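You operate a simulated robot arm through the tools that you are given. There is no shell and no other tool. Be economical: measure what you need, move in short steps, check, and stop when the job is done.

Carry out the task below with a simulated robot arm. There is one attempt and no reset: what you move stays moved.

JOB
Move the small purple chip from the eraser to the tester's chip socket and test it.
Fine: eraser lid shut again; tester lever locked and left so; yellow tester button once; leave the rest. Where these are worked on the way, their far stop is far enough and under half their travel is too little: eraser lid.

It is judged by the outcome, as a careful person would: the job done as asked, and still so three seconds after it is handed in. It fails if anything else is knocked over, pushed out of place, dropped, spilled or broken. A push-on lid holds only when it is set on centred and level and pressed home; a screw cap is set on level and turned clockwise until tight.

ROBOT AND FRAMES
A 7-joint arm with a two-finger parallel gripper, fixed in place. Base frame: the origin is at the foot of the arm, x ahead of it, y to its left, z up; the work surface is at about z = 0. Lengths are in m, angles in degrees, forces in N, time in s.
With the tool pointing down near the work surface it reaches from about 0.22 to 0.58 m from the base axis. Its first joint turns from -66.0 to 66.0 degrees. Payload 2.5 kg.
The tool frame sits at the grasp point between the pads (the TCP): z along the fingers, y along the line on which they close. The tips reach 0.023 m beyond it. Largest opening 0.094 m; finger width 0.038, thickness 0.01; the body of the gripper, 0.054 by 0.096 m, starts 0.039 m behind the TCP.
Orientation is that of the tool frame in the base frame, as a unit quaternion [x, y, z, w]. With the fingers straight down and closing along the base's y, the tool's x points along the base's -x, its y along +y and its z along -z.

CONTROLS
- The arm moves only by the tool arm_command. Its argument "increments" is one flat list of numbers, 7 for each row, row after row: the turn, a rotation vector about the base's x, y, z in degrees, then the shift along the base's x, y, z in m, then the opening, from 0 (shut) to 1 (fully open). In form: [wx, wy, wz, x, y, z, hand, wx, wy, wz, x, y, z, hand, ...]. A call has 1 to 10 rows; each row shifts and turns the commanded pose from where the row before left it. A row lasts 0.2 s, in which the tool goes at most 0.05 m and 8.6 degrees; a call with a longer step from one row to the next is refused whole, and so is a gripper value outside its range. Where a pose cannot be reached the arm comes as near as it can. A force on the tool above 40 N (or 10 N above the force at the start of the call, whichever is more), or a blocked arm, ends the call early, and 0.2 s more pass. Each finger travels about 0.108 m/s and halts on what it meets, pressing with about 23 N; the grip force reading is that of the motor and also rises with nothing between the fingers. The clock runs only during rows and for 0.2 s after the last one: add rows that do not move to give the fingers time. It gives the time, the measured TCP pose, the force on the tool (base axes), the opening and the grip force at its end, in the units of the frame above (readings bear some noise), with the torque about the TCP (base axes, N m) and any sound that the robot's microphone picked up, and new pictures: "show" is both (left out), scene, wrist or none.
- Cameras (640 x 400 px; columns grow to the right, rows downward): "scene" is fixed at [0.0945, -0.3957, 0.5462]; the picture's right is [0.96, -0.27, 0.00], its down [-0.15, -0.52, -0.84] and it looks along [0.23, 0.81, -0.54] (base axes); focal length 309 px, centre (320, 200). "wrist" rides on the gripper at [0.086, 0.016, -0.074] in the tool frame; the picture's right is [-0.18, 0.98, 0.00], its down [-0.58, -0.11, -0.81] and it looks along [-0.79, -0.15, 0.59] (tool axes); focal length 243 px, centre (320, 200).
- measure_at(camera, pixels): for up to 12 pixels [column, row] of the newest picture of that camera ("zoom" is the newest enlarged one), the place [x, y, z] in the base frame of the surface seen there, good to about 0.002 m. It takes no simulated time.
- enlarge(camera, box): a new picture of the part [left, top, right, bottom] of that camera's present view, enlarged. It takes no simulated time.
- finish_job(): hands the job in; it is judged then, once.

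Work in short steps. Measure before you move; look again where a grasp or a placing could have gone wrong, and mend it. You have 80 turns and 200 pictures in all, those below and enlarged ones among them. Open the gripper and draw the arm clear of the work before you hand the job in, unless the task says otherwise; then end with one line.

The tools are called as name(argument=value, ...) on one line, values as JSON. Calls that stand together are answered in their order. arm_command: Moves the arm, as the interface text tells. Its arguments: {"type":"object","properties":{"increments":{"type":"array"},"show":{"type":"string","enum":["both","scene","wrist","none"]}},"required":["increments"]} The other tools are called the same way: measure_at (camera, pixels) gives the place of the surface under pixels of a picture; enlarge (camera, box) takes an enlarged picture of a part of a camera's view; finish_job () hands the job in.

At the start:

```text
time_s: 0.0
tool_pos: [0.3348, -0.016, 0.3219]
tool_rot: [0.0, 1.0, 0.0, 0.0]
wrist_force: [-0.5, 0.9, -1.3]
ft_torque: [-0.01, 0.0, -0.01]
grip_width: 0.0941
grip_force: 0.2
```

scene: 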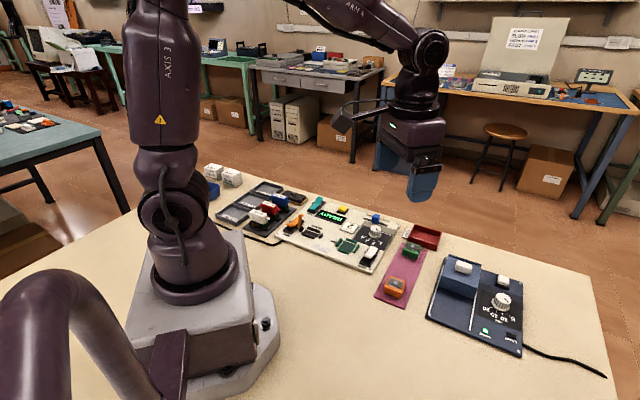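
wrist: 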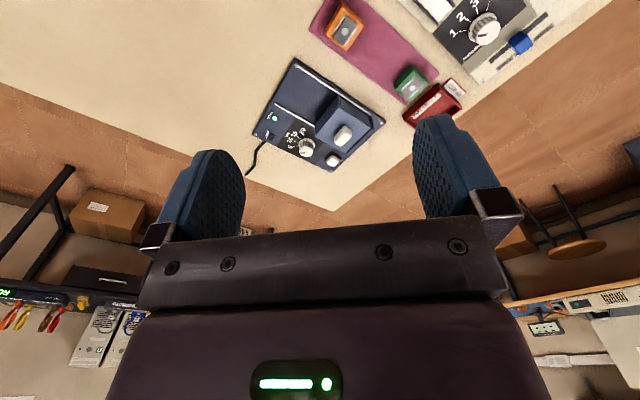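

I begin by enlarging the scene around the tester (about 340,235) and the blue device (about 480,300) to identify the parts.

enlarge(camera="scene", box=[260, 180, 420, 280])

enlarge(camera="scene", box=[370, 220, 546, 360])

enlarge(camera="scene", box=[190, 160, 310, 250])

```text
4.00 times, centred on (340, 230) of scene
```

zoom: 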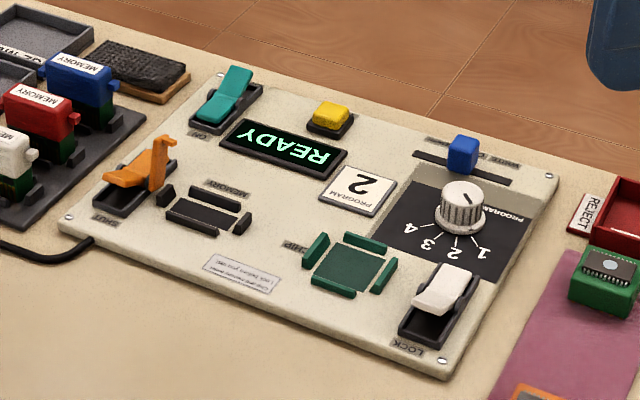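

```text
2.86 times, centred on (458, 290) of scene
```

zoom: 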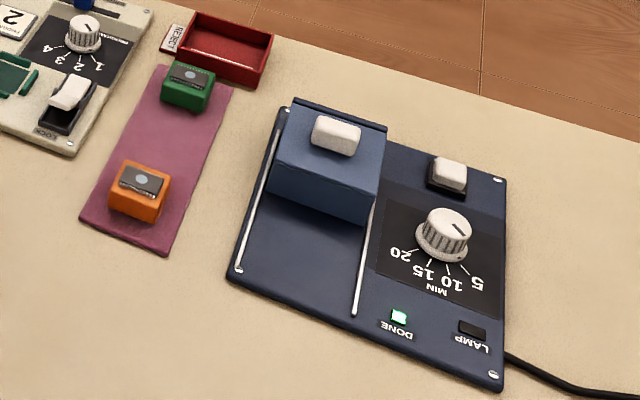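

```text
4.44 times, centred on (250, 205) of scene
```

zoom: 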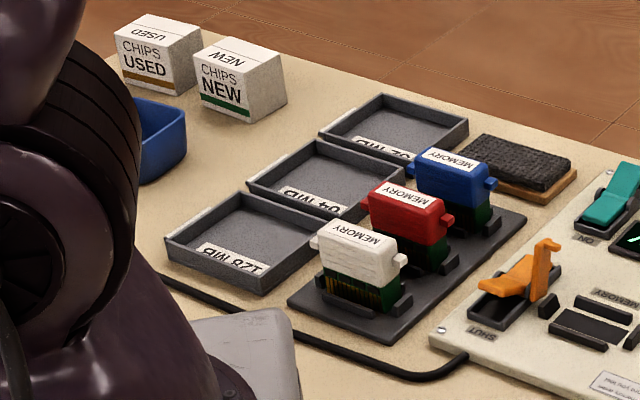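

The eraser is the blue unit with its sliding lid (white handle at about 463,265); the tester's chip socket is at about (347,246). I enlarge the eraser again and measure it.

enlarge(camera="scene", box=[410, 240, 538, 320])

enlarge(camera="wrist", box=[240, 50, 400, 150])

```text
5.00 times, centred on (474, 280) of scene
```

zoom: 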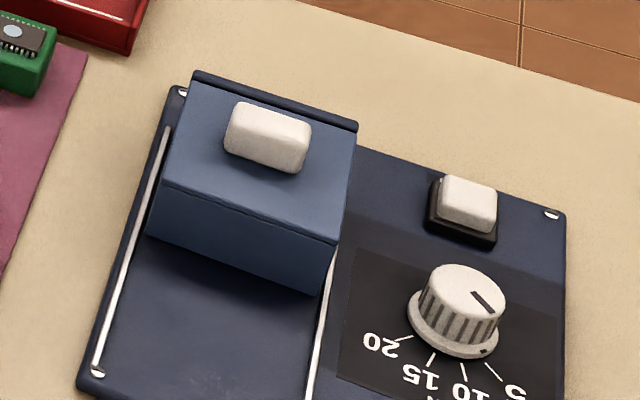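

```text
4.00 times, centred on (320, 100) of wrist
```

zoom: 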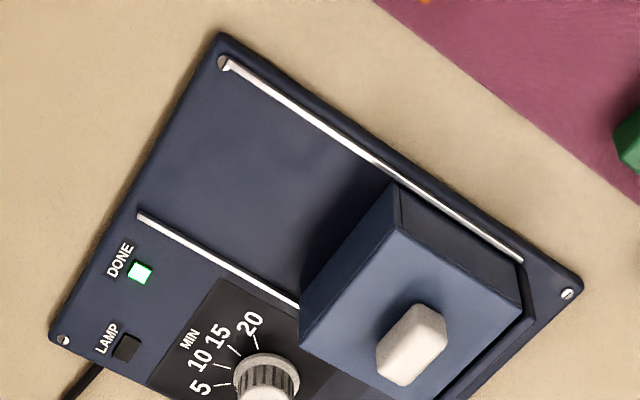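

Measuring handle, lid corners and rails in the scene picture.

measure_at(camera="scene", pixels=[[463, 264], [457.5, 262.5], [470.5, 266.5], [450, 259], [479, 267], [476, 286], [444, 276], [440.5, 286.5], [473, 297], [443, 267], [430, 313], [455, 300]])

measure_at(camera="zoom", pixels=[[415, 335], [400, 345], [432, 322], [395, 378], [400, 232], [315, 340], [398, 195], [230, 65], [518, 258], [142, 216], [200, 160], [330, 180]])

```text
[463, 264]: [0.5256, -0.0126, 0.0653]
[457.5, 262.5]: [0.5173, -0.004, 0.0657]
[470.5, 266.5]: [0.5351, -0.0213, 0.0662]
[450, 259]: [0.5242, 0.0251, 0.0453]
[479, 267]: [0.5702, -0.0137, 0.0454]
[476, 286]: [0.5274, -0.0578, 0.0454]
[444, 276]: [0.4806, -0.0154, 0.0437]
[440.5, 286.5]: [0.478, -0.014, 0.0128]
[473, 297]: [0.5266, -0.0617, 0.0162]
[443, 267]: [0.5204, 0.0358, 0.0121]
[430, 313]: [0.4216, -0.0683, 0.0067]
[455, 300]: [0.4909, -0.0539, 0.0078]
```

```text
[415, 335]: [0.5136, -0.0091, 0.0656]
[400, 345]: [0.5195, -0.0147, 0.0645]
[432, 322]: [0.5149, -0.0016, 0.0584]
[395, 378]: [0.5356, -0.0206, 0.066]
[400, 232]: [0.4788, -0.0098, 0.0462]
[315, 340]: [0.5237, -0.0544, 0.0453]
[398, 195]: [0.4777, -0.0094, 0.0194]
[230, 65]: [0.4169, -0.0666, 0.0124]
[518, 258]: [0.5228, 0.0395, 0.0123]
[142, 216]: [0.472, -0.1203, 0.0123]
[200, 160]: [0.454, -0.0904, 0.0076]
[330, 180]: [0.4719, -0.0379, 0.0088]
```

The lid slides along rails running in direction (1,1), and opens toward (-1,-1); its handle is centred near (0.525,-0.013), top z 0.066. I move above it, turning -45° so the fingers close along the travel.

arm_command(increments=[0, 0, -5.625, 0.0237, 0.0004, -0.024, 0.6, 0, 0, -5.625, 0.0237, 0.0004, -0.024, 0.6, 0, 0, -5.625, 0.0237, 0.0004, -0.024, 0.6, 0, 0, -5.625, 0.0237, 0.0004, -0.024, 0.6, 0, 0, -5.625, 0.0237, 0.0004, -0.024, 0.6, 0, 0, -5.625, 0.0237, 0.0004, -0.024, 0.6, 0, 0, -5.625, 0.0237, 0.0004, -0.024, 0.6, 0, 0, -5.625, 0.0237, 0.0004, -0.024, 0.6, 0, 0, 0, 0, 0, 0, 0.6])

```text
time_s: 2.0
tool_pos: [0.5251, -0.0125, 0.1299]
tool_rot: [0.383, 0.924, 0.001, 0.0]
wrist_force: [0.6, 1.1, 0.5]
ft_torque: [-0.01, -0.02, 0.01]
grip_width: 0.0564
grip_force: 0.1
```

scene: 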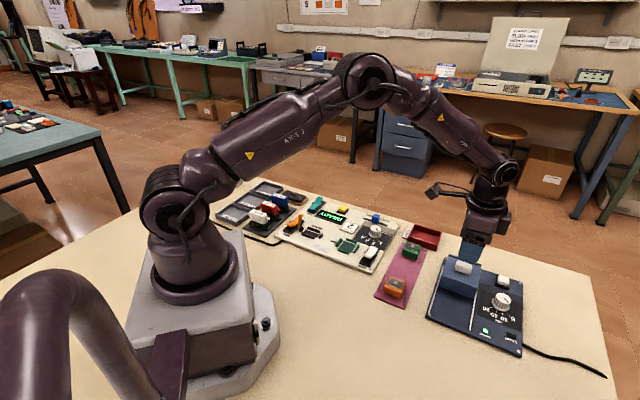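
wrist: 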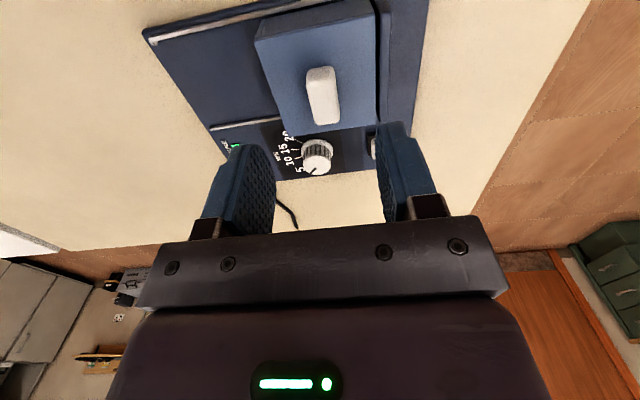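

Aligned with the handle between the fingers (handle at 322,95 in wrist view, roughly mid). I go down to z≈0.071 and close.

arm_command(increments=[0, 0, 0, 0, 0, -0.02, 0.6, 0, 0, 0, 0, 0, -0.02, 0.6, 0, 0, 0, 0, 0, -0.019, 0.6, 0, 0, 0, 0, 0, 0, 0.6])

arm_command(increments=[0, 0, 0, 0, 0, 0, 0.3, 0, 0, 0, 0, 0, 0, 0.1, 0, 0, 0, 0, 0, 0, 0.1, 0, 0, 0, 0, 0, 0, 0.1])

```text
time_s: 3.0
tool_pos: [0.5228, -0.0116, 0.0704]
tool_rot: [0.382, 0.924, -0.002, 0.0]
wrist_force: [-0.2, -0.6, -0.7]
ft_torque: [0.02, 0.0, -0.02]
grip_width: 0.0565
grip_force: 0.1
```

scene: 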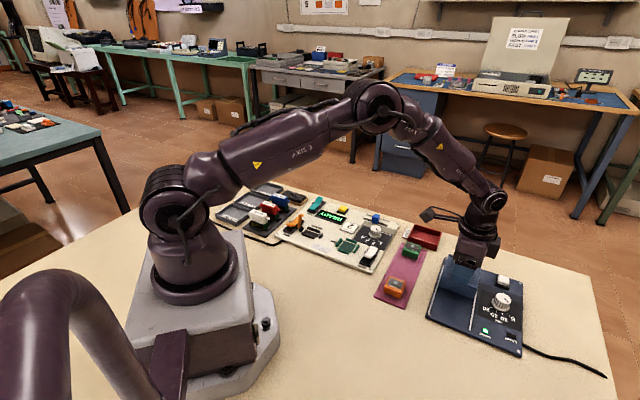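
wrist: 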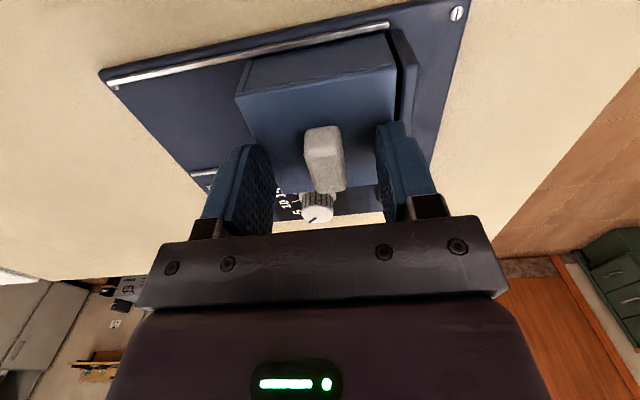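

```text
time_s: 4.0
tool_pos: [0.5243, -0.0121, 0.0723]
tool_rot: [0.382, 0.924, 0.0, 0.0]
wrist_force: [-0.3, 0.4, -2.5]
ft_torque: [-0.14, -0.25, -0.22]
grip_width: 0.0174
grip_force: 45.1
```

scene: 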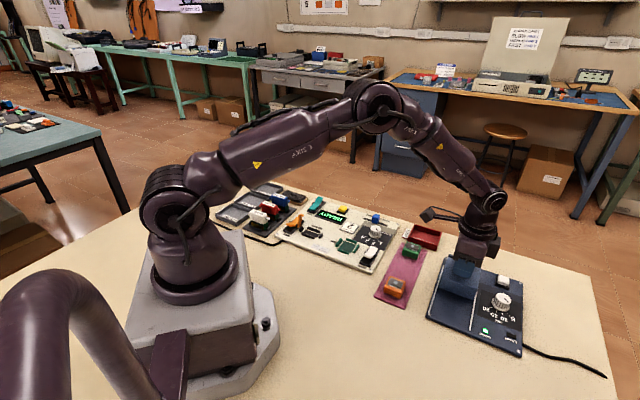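
wrist: 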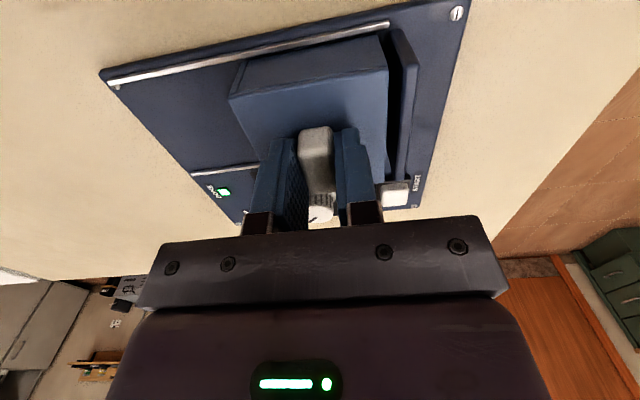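

Handle gripped (width 0.0174). I pull the lid along (-1,-1) by about 7 cm.

arm_command(increments=[0, 0, 0, -0.0071, -0.0071, 0, 0.1, 0, 0, 0, -0.0071, -0.0071, 0, 0.1, 0, 0, 0, -0.0071, -0.0071, 0, 0.1, 0, 0, 0, -0.0071, -0.0071, 0, 0.1, 0, 0, 0, -0.0071, -0.0071, 0, 0.1, 0, 0, 0, -0.0071, -0.0071, 0, 0.1, 0, 0, 0, -0.0071, -0.0071, 0, 0.1, 0, 0, 0, 0, 0, 0, 0.1])

```text
time_s: 5.8
tool_pos: [0.4745, -0.0616, 0.0718]
tool_rot: [0.381, 0.924, 0.0, 0.0]
wrist_force: [-0.8, 0.7, -3.6]
ft_torque: [-0.26, -0.32, -0.07]
grip_width: 0.0177
grip_force: 44.6
```

scene: 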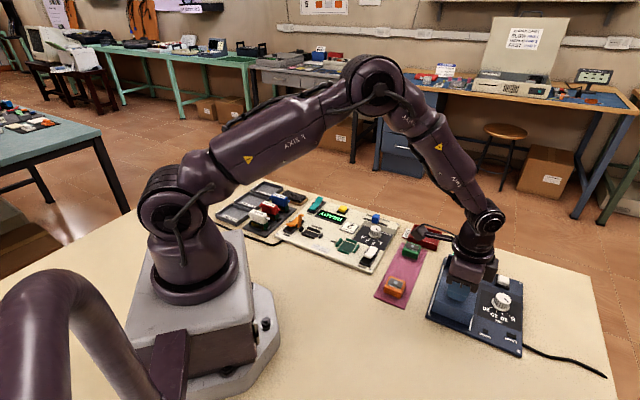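
wrist: 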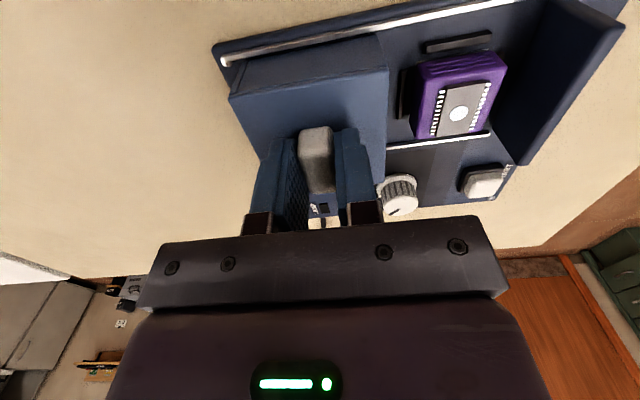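

The purple chip is exposed (460,95 in wrist). I pull a little further to see whether the stop is near.

arm_command(increments=[0, 0, 0, -0.0035, -0.0035, 0, 0.1, 0, 0, 0, -0.0035, -0.0035, 0, 0.1, 0, 0, 0, 0, 0, 0, 0.1], show="wrist")

```text
time_s: 6.5
tool_pos: [0.4714, -0.0636, 0.0694]
tool_rot: [0.381, 0.924, 0.004, 0.004]
wrist_force: [7.7, -0.3, -5.7]
ft_torque: [0.08, 0.62, -0.26]
grip_width: 0.0178
grip_force: 44.7
stopped in row 3: the force on the tool passed its limit at 42 N (the readings are from after the stop); the commanded pose is now the measured one
```

wrist: 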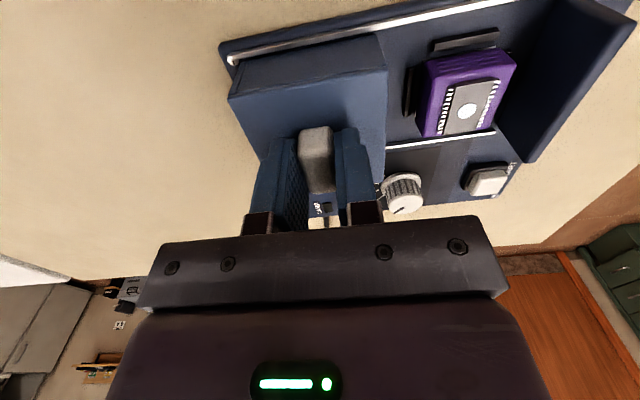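

At the far stop. I release gently, rise, and back off so the scene camera can see.

arm_command(increments=[0, 0, 0, 0, 0, 0, 0.35, 0, 0, 0, 0, 0, 0, 0.6, 0, 0, 0, 0, 0, 0.02, 0.7, 0, 0, 0, 0, 0, 0.03, 0.7, 0, 0, 0, 0, 0, 0.04, 0.7, 0, 0, 0, -0.02, -0.02, 0.03, 0.7, 0, 0, 0, -0.03, -0.01, 0.03, 0.7, 0, 0, 0, -0.03, 0, 0.02, 0.7, 0, 0, 0, 0, 0, 0, 0.7])

```text
time_s: 8.5
tool_pos: [0.3888, -0.096, 0.2401]
tool_rot: [0.381, 0.925, 0.004, 0.004]
wrist_force: [0.2, 0.0, -0.4]
ft_torque: [-0.01, 0.02, 0.0]
grip_width: 0.0656
grip_force: 0.1
```

scene: 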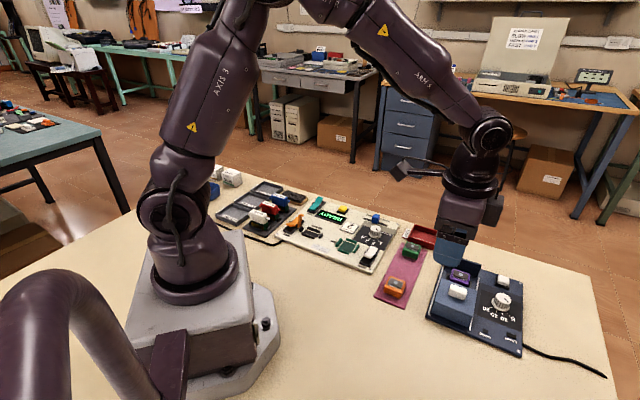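
wrist: 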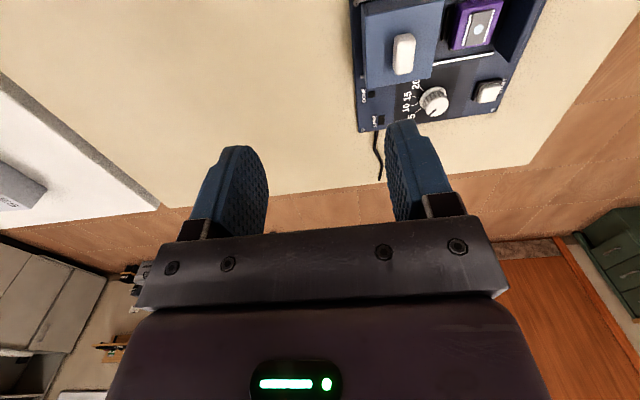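

I enlarge the wrist view of the chip for measuring, and the tester in the scene.

enlarge(camera="scene", box=[420, 255, 500, 305])

enlarge(camera="wrist", box=[400, 0, 560, 100])

```text
8.00 times, centred on (460, 280) of scene
```

zoom: 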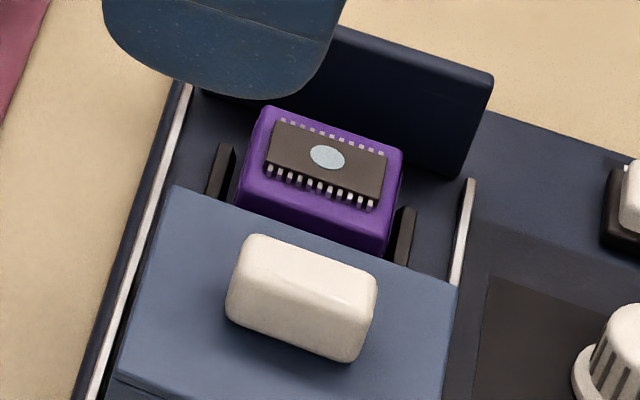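

```text
4.00 times, centred on (480, 50) of wrist
```

zoom: 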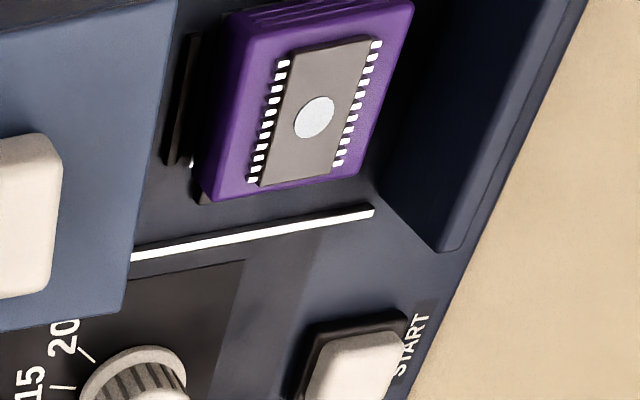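

Measuring the chip's top corners, ridges, the back wall, and the tester socket and lever.

measure_at(camera="zoom", pixels=[[314, 115], [232, 22], [405, 8], [208, 190], [358, 168], [245, 15], [215, 100], [192, 60], [400, 180], [175, 155], [440, 245], [575, 10]])

measure_at(camera="scene", pixels=[[453.2, 269], [469.3, 274], [450.5, 279.5], [467.5, 284.5], [461, 274.5], [450, 282], [467.5, 286], [448, 275], [470.5, 282.5], [475, 271], [481, 264.5], [480, 276]])

enlarge(camera="scene", box=[316, 220, 396, 270])

```text
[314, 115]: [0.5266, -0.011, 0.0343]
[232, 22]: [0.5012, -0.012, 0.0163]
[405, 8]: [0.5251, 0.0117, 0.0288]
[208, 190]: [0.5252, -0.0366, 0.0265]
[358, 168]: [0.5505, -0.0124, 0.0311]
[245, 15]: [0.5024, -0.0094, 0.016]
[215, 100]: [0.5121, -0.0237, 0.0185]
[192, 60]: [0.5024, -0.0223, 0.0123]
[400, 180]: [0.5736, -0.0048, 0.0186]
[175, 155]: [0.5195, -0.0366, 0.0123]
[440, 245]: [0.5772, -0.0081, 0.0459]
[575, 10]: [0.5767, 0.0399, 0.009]
```

```text
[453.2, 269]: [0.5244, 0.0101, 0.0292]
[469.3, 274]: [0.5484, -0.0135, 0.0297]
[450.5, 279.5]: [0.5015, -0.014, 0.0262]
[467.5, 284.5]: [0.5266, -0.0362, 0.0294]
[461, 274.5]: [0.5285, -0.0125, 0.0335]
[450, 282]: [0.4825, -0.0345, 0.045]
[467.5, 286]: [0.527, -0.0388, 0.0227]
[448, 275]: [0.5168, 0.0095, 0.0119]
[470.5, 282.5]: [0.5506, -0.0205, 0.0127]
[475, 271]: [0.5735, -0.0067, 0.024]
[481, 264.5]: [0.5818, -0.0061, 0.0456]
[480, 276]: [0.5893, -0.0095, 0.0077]
```

```text
8.00 times, centred on (356, 245) of scene
```

zoom: 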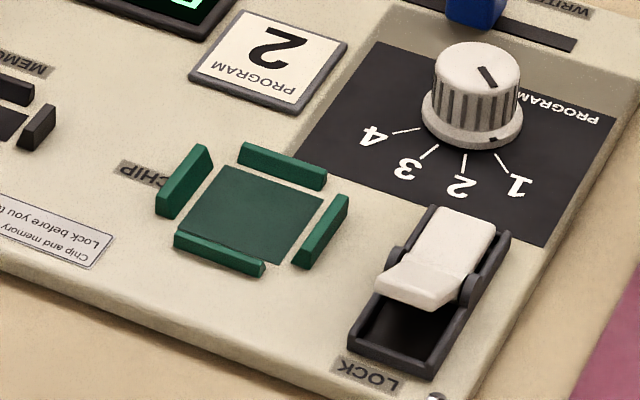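

The carrier is about 34 mm square centred at (0.5257,-0.0128), top z 0.029. Now I measure the socket, ridges and lever, and read the sticker.

measure_at(camera="zoom", pixels=[[224, 165], [322, 202], [277, 262], [178, 232], [250, 212], [205, 160], [285, 162], [325, 230], [220, 250], [270, 268], [345, 200], [170, 190]])

measure_at(camera="zoom", pixels=[[455, 240], [436, 210], [495, 225], [470, 262], [385, 285], [440, 305], [415, 285], [400, 255], [468, 290], [400, 325], [432, 375], [350, 345]])

enlarge(camera="scene", box=[290, 235, 354, 275])

```text
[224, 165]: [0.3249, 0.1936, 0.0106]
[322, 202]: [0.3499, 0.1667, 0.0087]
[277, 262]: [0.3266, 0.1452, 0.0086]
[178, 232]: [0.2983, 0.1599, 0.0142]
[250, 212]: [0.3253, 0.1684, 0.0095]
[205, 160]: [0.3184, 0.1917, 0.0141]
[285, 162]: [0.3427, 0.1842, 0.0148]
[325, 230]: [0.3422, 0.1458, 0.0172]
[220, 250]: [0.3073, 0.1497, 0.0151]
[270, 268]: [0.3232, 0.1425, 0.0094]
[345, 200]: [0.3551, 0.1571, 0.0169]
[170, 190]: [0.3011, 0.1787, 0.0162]
```

```text
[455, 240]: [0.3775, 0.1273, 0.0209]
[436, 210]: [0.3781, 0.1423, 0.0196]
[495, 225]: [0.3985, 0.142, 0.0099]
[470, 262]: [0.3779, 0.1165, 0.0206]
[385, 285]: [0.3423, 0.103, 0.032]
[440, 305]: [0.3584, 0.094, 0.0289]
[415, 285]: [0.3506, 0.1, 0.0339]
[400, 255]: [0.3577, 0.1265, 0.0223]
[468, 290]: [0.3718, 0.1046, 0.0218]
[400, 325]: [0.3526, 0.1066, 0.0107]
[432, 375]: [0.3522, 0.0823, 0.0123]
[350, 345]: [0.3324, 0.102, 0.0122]
```

```text
10.00 times, centred on (322, 255) of scene
```

zoom: 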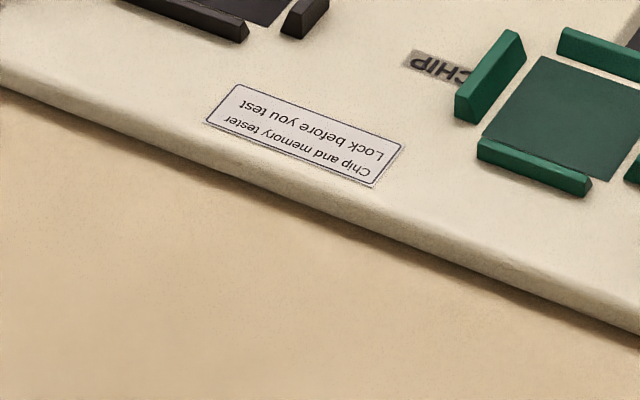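

Checking the tester board's orientation via its edge screws (277,234), (370,270), (397,224).

measure_at(camera="scene", pixels=[[277, 233.8], [370.5, 270], [397.2, 223.7], [284, 237], [360, 266], [315, 198.5], [342.5, 208], [375.5, 220]])

enlarge(camera="scene", box=[270, 190, 350, 240])

```text
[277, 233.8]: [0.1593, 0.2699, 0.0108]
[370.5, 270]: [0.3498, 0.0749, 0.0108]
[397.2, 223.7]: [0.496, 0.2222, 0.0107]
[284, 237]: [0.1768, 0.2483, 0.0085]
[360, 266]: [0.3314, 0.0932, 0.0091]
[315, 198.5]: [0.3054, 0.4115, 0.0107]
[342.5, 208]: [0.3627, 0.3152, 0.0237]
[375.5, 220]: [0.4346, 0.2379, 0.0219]
```

```text
8.00 times, centred on (310, 215) of scene
```

zoom: 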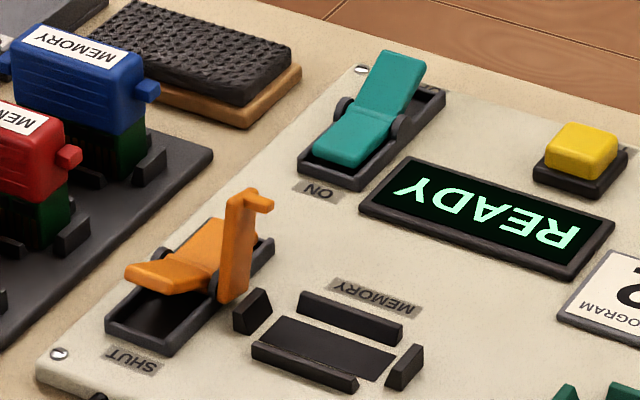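

Both devices lie at 45°, so the chip needs only a translation. I turn +90° so the fingers close along (1,-1), clear of wall and lid, and move above the chip.

arm_command(increments=[0, 0, 8.5, 0.0137, 0.0083, -0.011, 0.5, 0, 0, 8.5, 0.0137, 0.0083, -0.011, 0.5, 0, 0, 8.5, 0.0137, 0.0083, -0.011, 0.5, 0, 0, 8.5, 0.0137, 0.0083, -0.011, 0.5, 0, 0, 8.5, 0.0137, 0.0083, -0.011, 0.5, 0, 0, 8.5, 0.0137, 0.0083, -0.011, 0.5, 0, 0, 8.5, 0.0137, 0.0083, -0.011, 0.5, 0, 0, 8.5, 0.0137, 0.0083, -0.011, 0.5, 0, 0, 8.5, 0.0137, 0.0083, -0.011, 0.5, 0, 0, 8.5, 0.0137, 0.0083, -0.011, 0.5], show="none")

arm_command(increments=[0, 0, 4.8, 0, 0, 0, 0.5, 0, 0, 0, 0, 0, 0, 0.5])

```text
time_s: 10.7
tool_pos: [0.5267, -0.0124, 0.1306]
tool_rot: [-0.345, 0.939, 0.005, 0.0]
wrist_force: [-0.3, -1.1, 0.0]
ft_torque: [0.0, 0.04, 0.02]
grip_width: 0.0469
grip_force: 0.0
```

```text
time_s: 11.3
tool_pos: [0.5274, -0.0129, 0.1304]
tool_rot: [-0.384, 0.923, 0.005, -0.001]
wrist_force: [1.1, -0.5, 0.2]
ft_torque: [0.02, 0.04, 0.0]
grip_width: 0.0469
grip_force: 0.1
```

scene: 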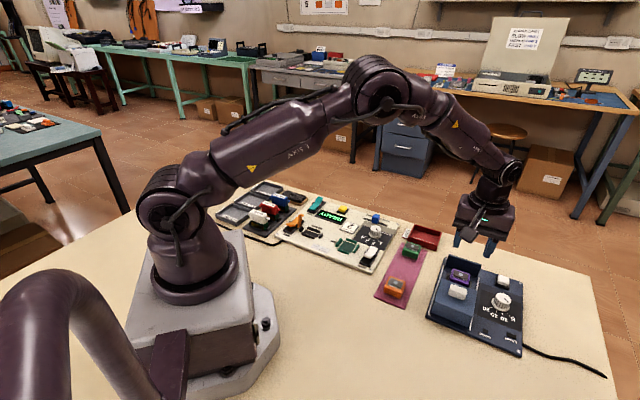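
wrist: 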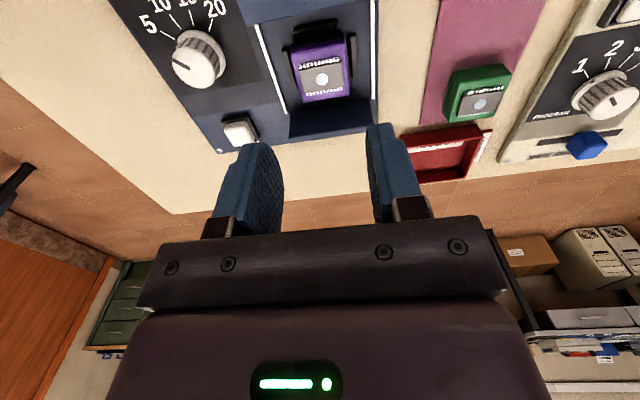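

Well placed; I refine the chip centre from this nearer wrist view.

enlarge(camera="wrist", box=[260, 10, 388, 90])

measure_at(camera="wrist", pixels=[[291, 52], [349, 46], [303, 99], [350, 93], [322, 80], [292, 26], [336, 21], [300, 130], [350, 105], [292, 48], [343, 44], [297, 92]])

```text
5.00 times, centred on (324, 50) of wrist
```

zoom: 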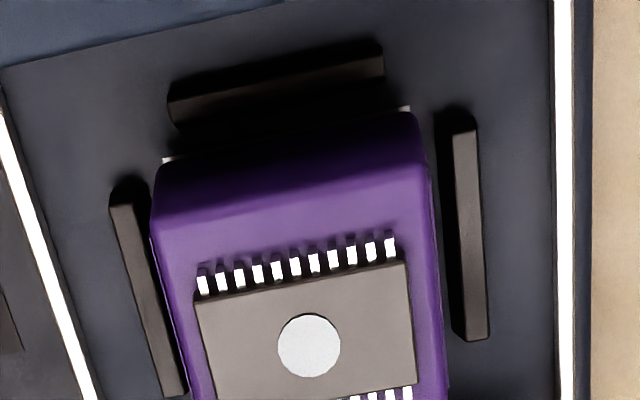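

```text
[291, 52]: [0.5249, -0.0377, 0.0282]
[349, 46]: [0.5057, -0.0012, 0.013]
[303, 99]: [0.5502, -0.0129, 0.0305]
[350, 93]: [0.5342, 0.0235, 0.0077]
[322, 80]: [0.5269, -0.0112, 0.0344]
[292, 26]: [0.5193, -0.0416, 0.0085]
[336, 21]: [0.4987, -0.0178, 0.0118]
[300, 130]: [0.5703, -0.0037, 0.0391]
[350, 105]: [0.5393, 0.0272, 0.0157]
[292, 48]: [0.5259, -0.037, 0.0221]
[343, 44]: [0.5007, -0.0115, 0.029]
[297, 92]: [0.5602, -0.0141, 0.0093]
```

Chip centre (0.5256,-0.0125). I level the tool and go down to z≈0.038 (tips at 0.015, just above the ridges).

arm_command(increments=[-0.49, -0.33, 0, -0.0018, 0.0004, -0.02, 0.5, 0, 0, 0, 0, 0, -0.025, 0.5, 0, 0, 0, 0, 0, -0.025, 0.5, 0, 0, 0, 0, 0, -0.015, 0.5, 0, 0, 0, 0, 0, -0.007, 0.5, 0, 0, 0, 0, 0, 0, 0.5])

```text
time_s: 12.7
tool_pos: [0.5261, -0.0125, 0.0393]
tool_rot: [-0.383, 0.924, -0.001, 0.001]
wrist_force: [0.4, 0.7, -0.6]
ft_torque: [0.0, -0.01, -0.01]
grip_width: 0.0472
grip_force: 0.0
```

scene: 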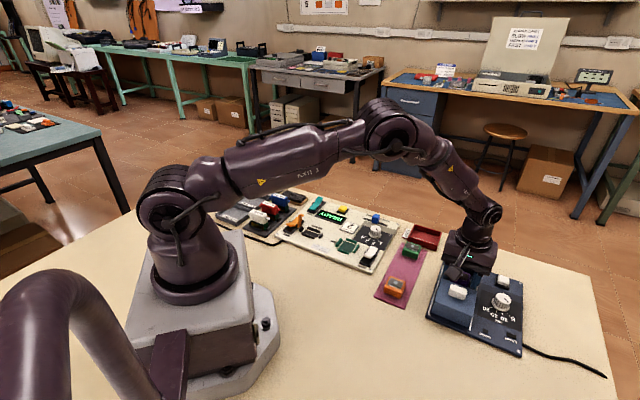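
wrist: 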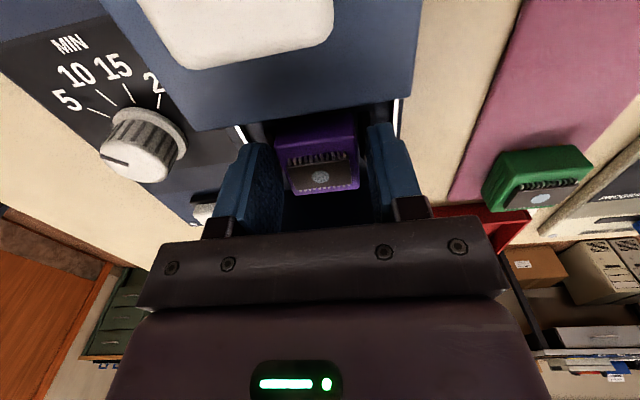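

The chip (318,165) sits centred between the fingers. I close and then lift a little.

arm_command(increments=[0, 0, 0, 0, 0, 0, 0.3, 0, 0, 0, 0, 0, 0, 0.25, 0, 0, 0, 0, 0, 0, 0.25], show="none")

arm_command(increments=[0, 0, 0, 0, 0, 0.01, 0.25, 0, 0, 0, 0, 0, 0.02, 0.25, 0, 0, 0, 0, 0, 0.03, 0.25, 0, 0, 0, 0, 0, 0.03, 0.25, 0, 0, 0, 0, 0, 0, 0.25])

```text
time_s: 13.5
tool_pos: [0.5247, -0.0117, 0.0389]
tool_rot: [-0.383, 0.924, 0.0, 0.001]
wrist_force: [0.6, 0.4, -0.6]
ft_torque: [0.0, 0.02, 0.03]
grip_width: 0.037
grip_force: 23.0
```

```text
time_s: 14.7
tool_pos: [0.525, -0.0122, 0.1299]
tool_rot: [-0.382, 0.924, 0.0, 0.001]
wrist_force: [0.4, 0.2, -1.3]
ft_torque: [0.02, -0.03, -0.02]
grip_width: 0.0374
grip_force: 22.2
```

scene: 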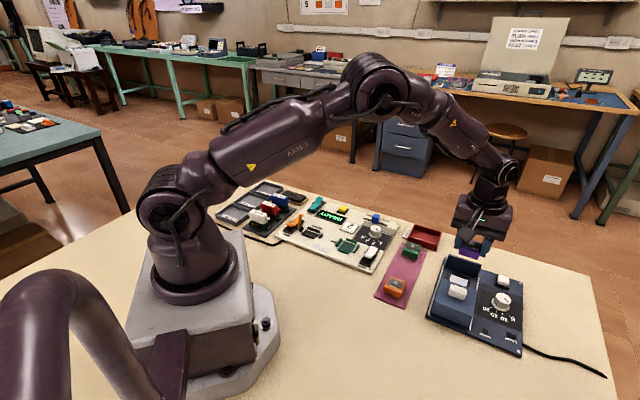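
wrist: 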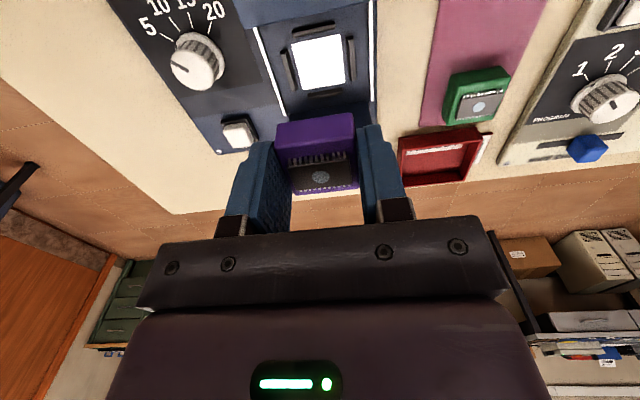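

Chip held (width 0.037). I carry it at height to above the tester socket, staying short of it to view the socket.

arm_command(increments=[0, 0, 0, -0.02, 0.018, 0.01, 0.25, 0, 0, 0, -0.025, 0.0225, 0, 0.25, 0, 0, 0, -0.025, 0.0225, 0, 0.25, 0, 0, 0, -0.025, 0.0225, 0, 0.25, 0, 0, 0, -0.025, 0.0225, 0, 0.25, 0, 0, 0, -0.025, 0.0225, 0, 0.25, 0, 0, 0, -0.025, 0.0225, 0, 0.25, 0, 0, 0, -0.02, 0.018, -0.005, 0.25, 0, 0, 0, -0.0098, 0.0087, -0.01, 0.25, 0, 0, 0, 0, 0, 0, 0.25])

```text
time_s: 16.9
tool_pos: [0.3252, 0.1675, 0.1242]
tool_rot: [-0.383, 0.924, 0.001, 0.001]
wrist_force: [-0.6, -0.8, -0.1]
ft_torque: [0.02, -0.05, -0.03]
grip_width: 0.0372
grip_force: 23.2
```

scene: 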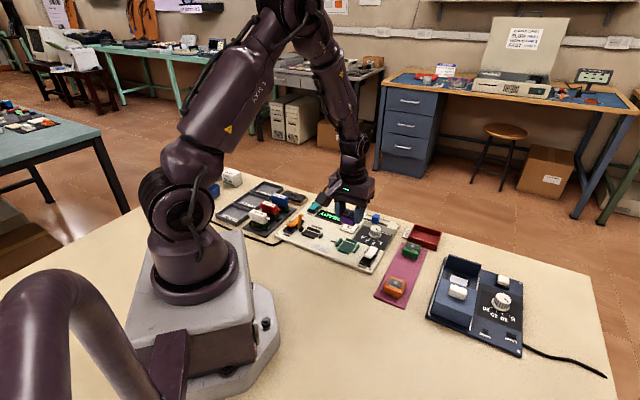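
wrist: 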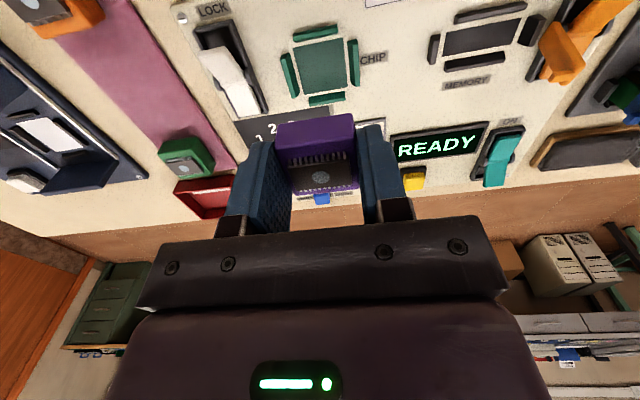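

Socket is clearly visible at (322,65). I enlarge it and measure the ridge inner edges, and also view the held chip from the scene camera.

enlarge(camera="scene", box=[316, 190, 396, 270])

enlarge(camera="wrist", box=[258, 20, 386, 115])

```text
5.00 times, centred on (356, 230) of scene
```

zoom: 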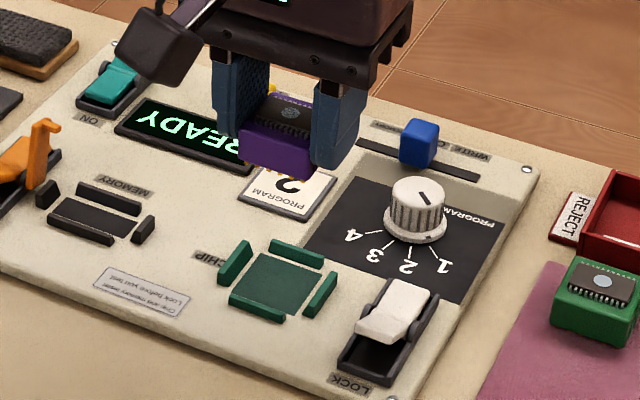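

```text
4.21 times, centred on (322, 68) of wrist
```

zoom: 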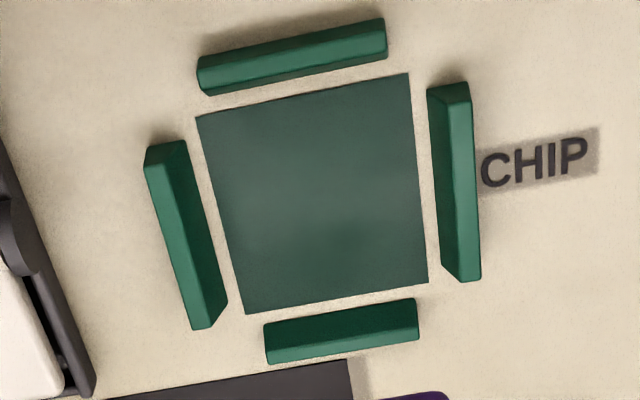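

measure_at(camera="zoom", pixels=[[198, 119], [406, 76], [426, 281], [248, 312], [322, 200], [225, 300], [195, 145], [430, 95], [445, 275], [295, 80], [340, 320], [205, 95]])

```text
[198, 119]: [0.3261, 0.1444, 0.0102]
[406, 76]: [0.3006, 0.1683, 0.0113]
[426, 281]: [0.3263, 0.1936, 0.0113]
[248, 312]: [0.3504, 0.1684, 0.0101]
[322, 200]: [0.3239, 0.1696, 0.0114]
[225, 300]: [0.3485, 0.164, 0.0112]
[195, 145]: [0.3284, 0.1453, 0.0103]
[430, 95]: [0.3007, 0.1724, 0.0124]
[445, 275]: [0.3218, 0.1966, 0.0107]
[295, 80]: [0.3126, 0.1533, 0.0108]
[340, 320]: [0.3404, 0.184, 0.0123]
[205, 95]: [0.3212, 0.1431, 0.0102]
```

Socket centre (0.3258,0.1687). I measure the held chip against the TCP now.

measure_at(camera="wrist", pixels=[[320, 178], [320, 176], [292, 194], [358, 186], [276, 128], [354, 117], [315, 124], [320, 140]])

enlarge(camera="wrist", box=[256, 100, 384, 205])

```text
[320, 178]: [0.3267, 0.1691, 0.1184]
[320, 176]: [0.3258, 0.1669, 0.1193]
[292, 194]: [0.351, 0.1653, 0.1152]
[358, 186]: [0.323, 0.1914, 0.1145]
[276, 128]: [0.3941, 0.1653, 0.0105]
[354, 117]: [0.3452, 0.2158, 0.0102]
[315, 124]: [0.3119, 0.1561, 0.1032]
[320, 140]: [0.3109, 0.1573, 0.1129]
```

```text
3.81 times, centred on (320, 152) of wrist
```

zoom: 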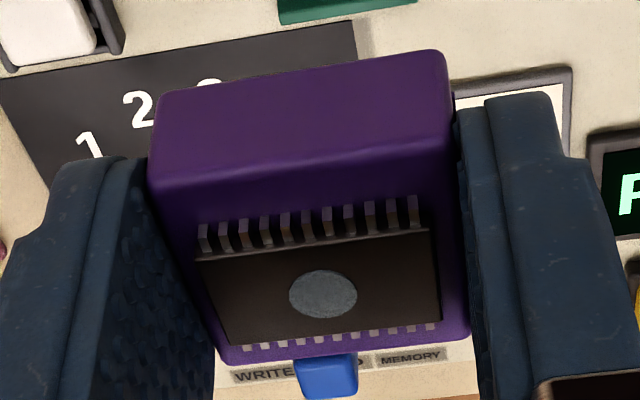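

Chip is centred on the TCP within ~0.5 mm. I align to the socket centre and descend to just above the ridges (TCP z 0.056).

arm_command(increments=[0, 0, 0, 0.0006, 0.0012, -0.015, 0.25, 0, 0, 0, 0, 0, -0.02, 0.25, 0, 0, 0, 0, 0, -0.02, 0.25, 0, 0, 0, 0, 0, -0.013, 0.25, 0, 0, 0, 0, 0, 0, 0.25, 0, 0, 0, 0, 0, 0, 0.25])

enlarge(camera="scene", box=[300, 210, 396, 270])

```text
time_s: 18.3
tool_pos: [0.3259, 0.1696, 0.0557]
tool_rot: [-0.383, 0.924, 0.0, 0.001]
wrist_force: [-0.2, -0.1, -0.7]
ft_torque: [0.03, -0.01, -0.01]
grip_width: 0.0373
grip_force: 23.1
```

scene: 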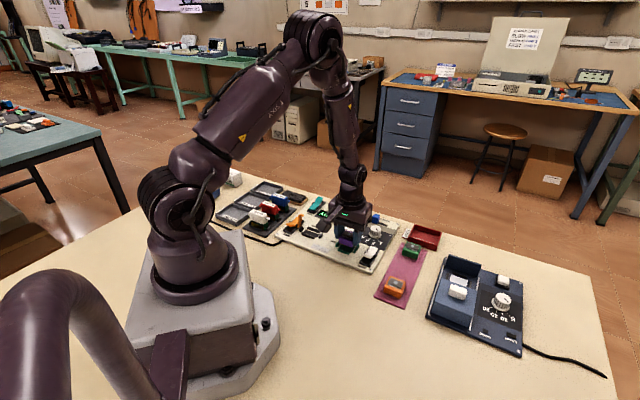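
wrist: 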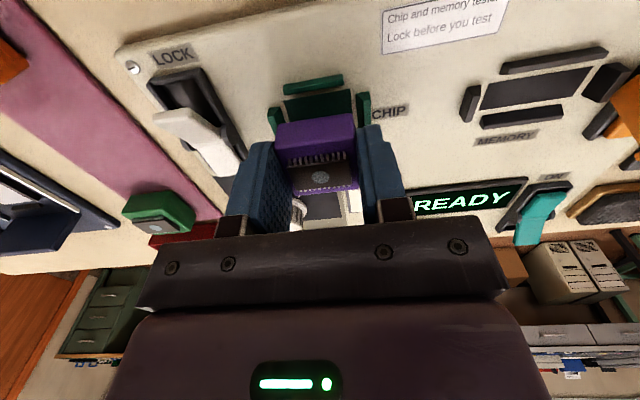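

```text
6.67 times, centred on (348, 240) of scene
```

zoom: 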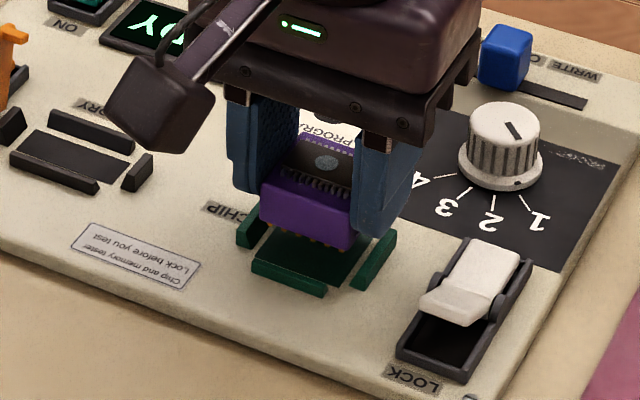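

Chip is over the socket. Nudging -0.6 mm in y and lowering slowly.

arm_command(increments=[0, 0, 0, 0, -0.0006, -0.004, 0.25, 0, 0, 0, 0, 0, -0.003, 0.25, 0, 0, 0, 0, 0, -0.003, 0.25, 0, 0, 0, 0, 0, -0.002, 0.25, 0, 0, 0, 0, 0, -0.002, 0.25, 0, 0, 0, 0, 0, 0, 0.25])

enlarge(camera="scene", box=[300, 210, 396, 270])

```text
time_s: 19.7
tool_pos: [0.3266, 0.1674, 0.0408]
tool_rot: [-0.382, 0.924, 0.001, 0.001]
wrist_force: [-2.1, 0.3, 2.5]
ft_torque: [0.04, -0.01, 0.01]
grip_width: 0.0371
grip_force: 23.0
```

scene: 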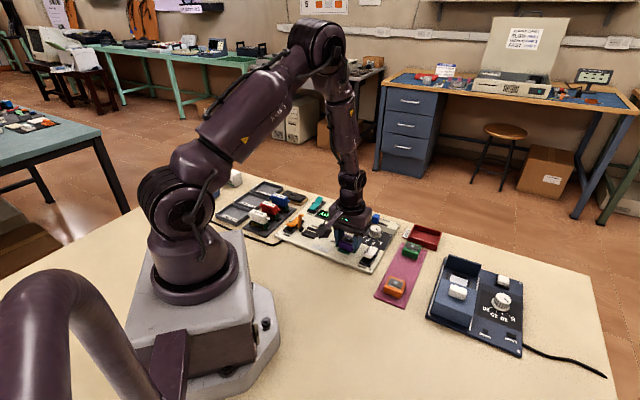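
wrist: 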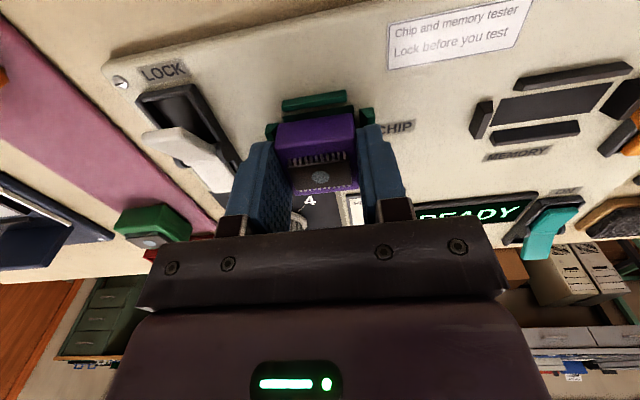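

```text
6.67 times, centred on (348, 240) of scene
```

zoom: 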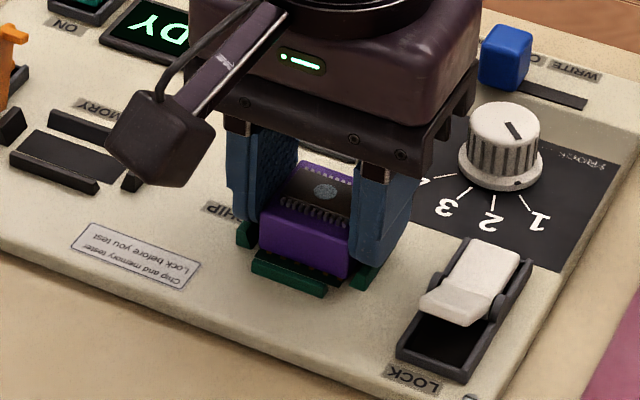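

The chip is within the ridges; light contact (2.5 N). I lower slightly more to check it is bottomed.

arm_command(increments=[0, 0, 0, 0, 0, -0.001, 0.25, 0, 0, 0, 0, 0, -0.001, 0.25, 0, 0, 0, 0, 0, -0.001, 0.25, 0, 0, 0, 0, 0, 0, 0.25], show="none")

enlarge(camera="scene", box=[324, 225, 372, 255])

```text
time_s: 20.5
tool_pos: [0.3266, 0.1677, 0.0413]
tool_rot: [-0.383, 0.924, -0.001, 0.0]
wrist_force: [-3.6, -1.1, 8.3]
ft_torque: [-0.08, -0.06, 0.04]
grip_width: 0.037
grip_force: 23.0
stopped in row 3: the force on the tool passed its limit at 46 N (the readings are from after the stop); the commanded pose is now the measured one
```

```text
13.33 times, centred on (348, 240) of scene
```

zoom: 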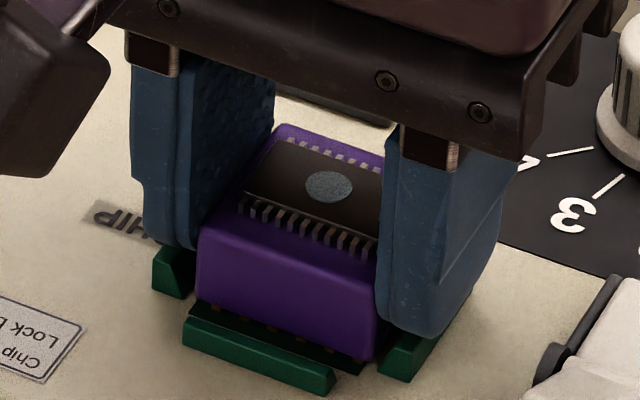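

It hit firm contact; I check by measuring heights of chip top, its lower edge and the finger tips.

measure_at(camera="zoom", pixels=[[210, 215], [360, 265], [210, 290], [290, 330], [365, 355], [328, 185], [230, 335], [280, 345], [170, 235], [430, 320], [180, 265], [410, 350]])

```text
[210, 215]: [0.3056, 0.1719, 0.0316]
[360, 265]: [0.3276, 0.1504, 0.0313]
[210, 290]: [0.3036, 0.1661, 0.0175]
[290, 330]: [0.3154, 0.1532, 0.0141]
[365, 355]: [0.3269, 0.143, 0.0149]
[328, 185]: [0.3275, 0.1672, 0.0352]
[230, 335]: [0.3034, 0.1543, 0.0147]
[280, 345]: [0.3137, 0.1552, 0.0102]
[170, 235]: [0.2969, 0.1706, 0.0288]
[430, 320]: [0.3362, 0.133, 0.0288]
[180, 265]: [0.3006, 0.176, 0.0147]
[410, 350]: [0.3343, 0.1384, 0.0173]
```

Chip top at 0.0315/0.035, about 1.5 mm higher than in the eraser, matching the boards' difference: seated. I release and rise.

arm_command(increments=[0, 0, 0, 0, 0, 0, 0.4, 0, 0, 0, 0, 0, 0, 0.5, 0, 0, 0, 0, 0, 0.005, 0.5, 0, 0, 0, 0, 0, 0.02, 0.5, 0, 0, 0, 0, 0, 0.04, 0.5, 0, 0, 0, 0, 0, 0.02, 0.5, 0, 0, 0, 0, 0, 0, 0.5])

enlarge(camera="wrist", box=[180, 0, 388, 130])

enlarge(camera="scene", box=[324, 225, 388, 265])

```text
time_s: 22.1
tool_pos: [0.3249, 0.1687, 0.1272]
tool_rot: [-0.383, 0.924, 0.001, 0.0]
wrist_force: [0.0, -0.1, -0.4]
ft_torque: [0.01, 0.02, 0.0]
grip_width: 0.0471
grip_force: 0.0
```

scene: 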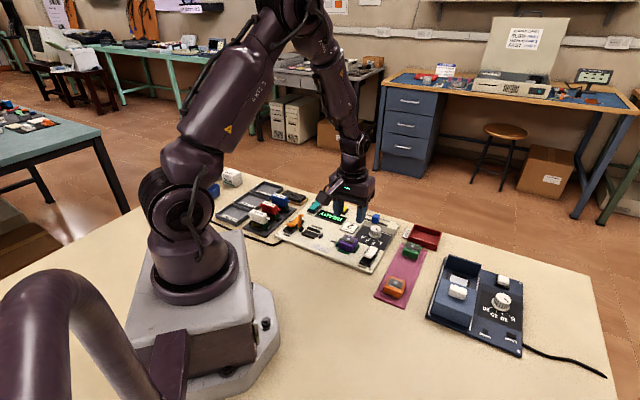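
wrist: 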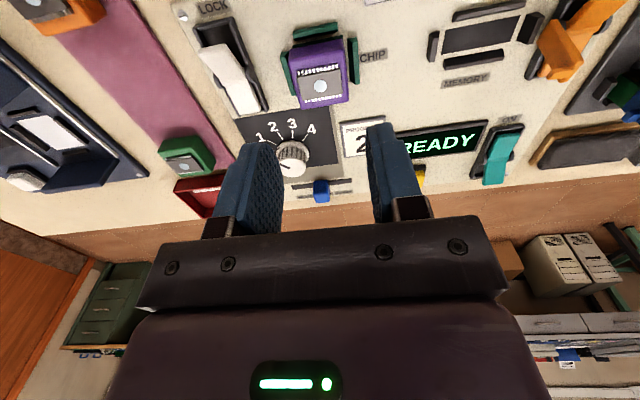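

```text
3.08 times, centred on (284, 65) of wrist
```

zoom: 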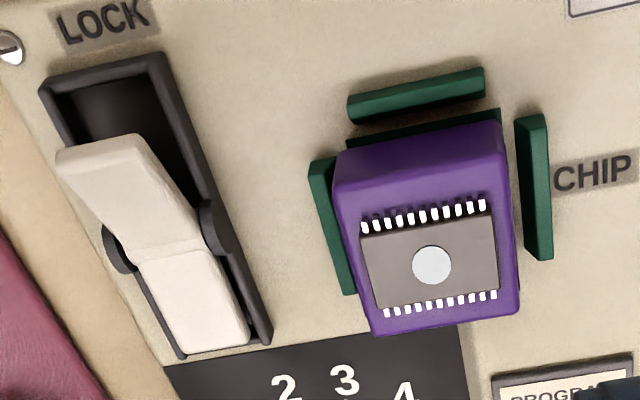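

```text
10.00 times, centred on (356, 245) of scene
```

zoom: 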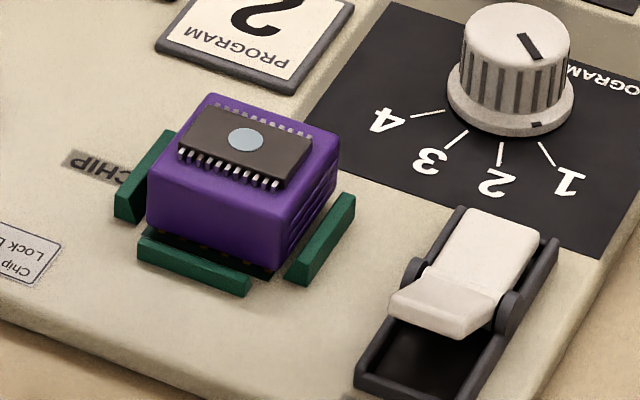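

Chip appears in the socket; I measure its top corners for level and centring, plus the lever's raised end.

measure_at(camera="zoom", pixels=[[210, 100], [335, 153], [155, 195], [275, 240], [246, 140], [152, 215], [265, 265], [410, 292], [470, 310], [440, 300], [440, 325], [470, 290]])

measure_at(camera="wrist", pixels=[[290, 58], [342, 50], [302, 105], [347, 97], [320, 86], [217, 57], [226, 63], [235, 70], [240, 78], [248, 100], [230, 55], [212, 50]])

```text
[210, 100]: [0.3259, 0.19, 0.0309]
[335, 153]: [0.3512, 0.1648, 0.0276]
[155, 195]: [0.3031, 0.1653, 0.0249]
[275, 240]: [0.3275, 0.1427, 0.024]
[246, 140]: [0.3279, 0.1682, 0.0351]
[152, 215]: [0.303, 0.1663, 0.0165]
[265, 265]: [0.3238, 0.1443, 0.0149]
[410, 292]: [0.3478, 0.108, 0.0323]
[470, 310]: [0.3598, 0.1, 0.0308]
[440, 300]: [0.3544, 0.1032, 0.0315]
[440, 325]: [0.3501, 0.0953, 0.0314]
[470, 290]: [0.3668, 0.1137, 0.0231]
```

```text
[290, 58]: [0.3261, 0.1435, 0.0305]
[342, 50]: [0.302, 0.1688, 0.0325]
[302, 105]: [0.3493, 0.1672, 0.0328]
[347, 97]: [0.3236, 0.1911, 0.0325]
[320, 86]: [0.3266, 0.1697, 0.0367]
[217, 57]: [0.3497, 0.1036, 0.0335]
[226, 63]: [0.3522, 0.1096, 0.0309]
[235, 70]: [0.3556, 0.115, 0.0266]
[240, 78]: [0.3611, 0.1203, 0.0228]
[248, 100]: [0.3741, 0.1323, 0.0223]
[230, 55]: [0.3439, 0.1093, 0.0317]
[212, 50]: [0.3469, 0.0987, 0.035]
```

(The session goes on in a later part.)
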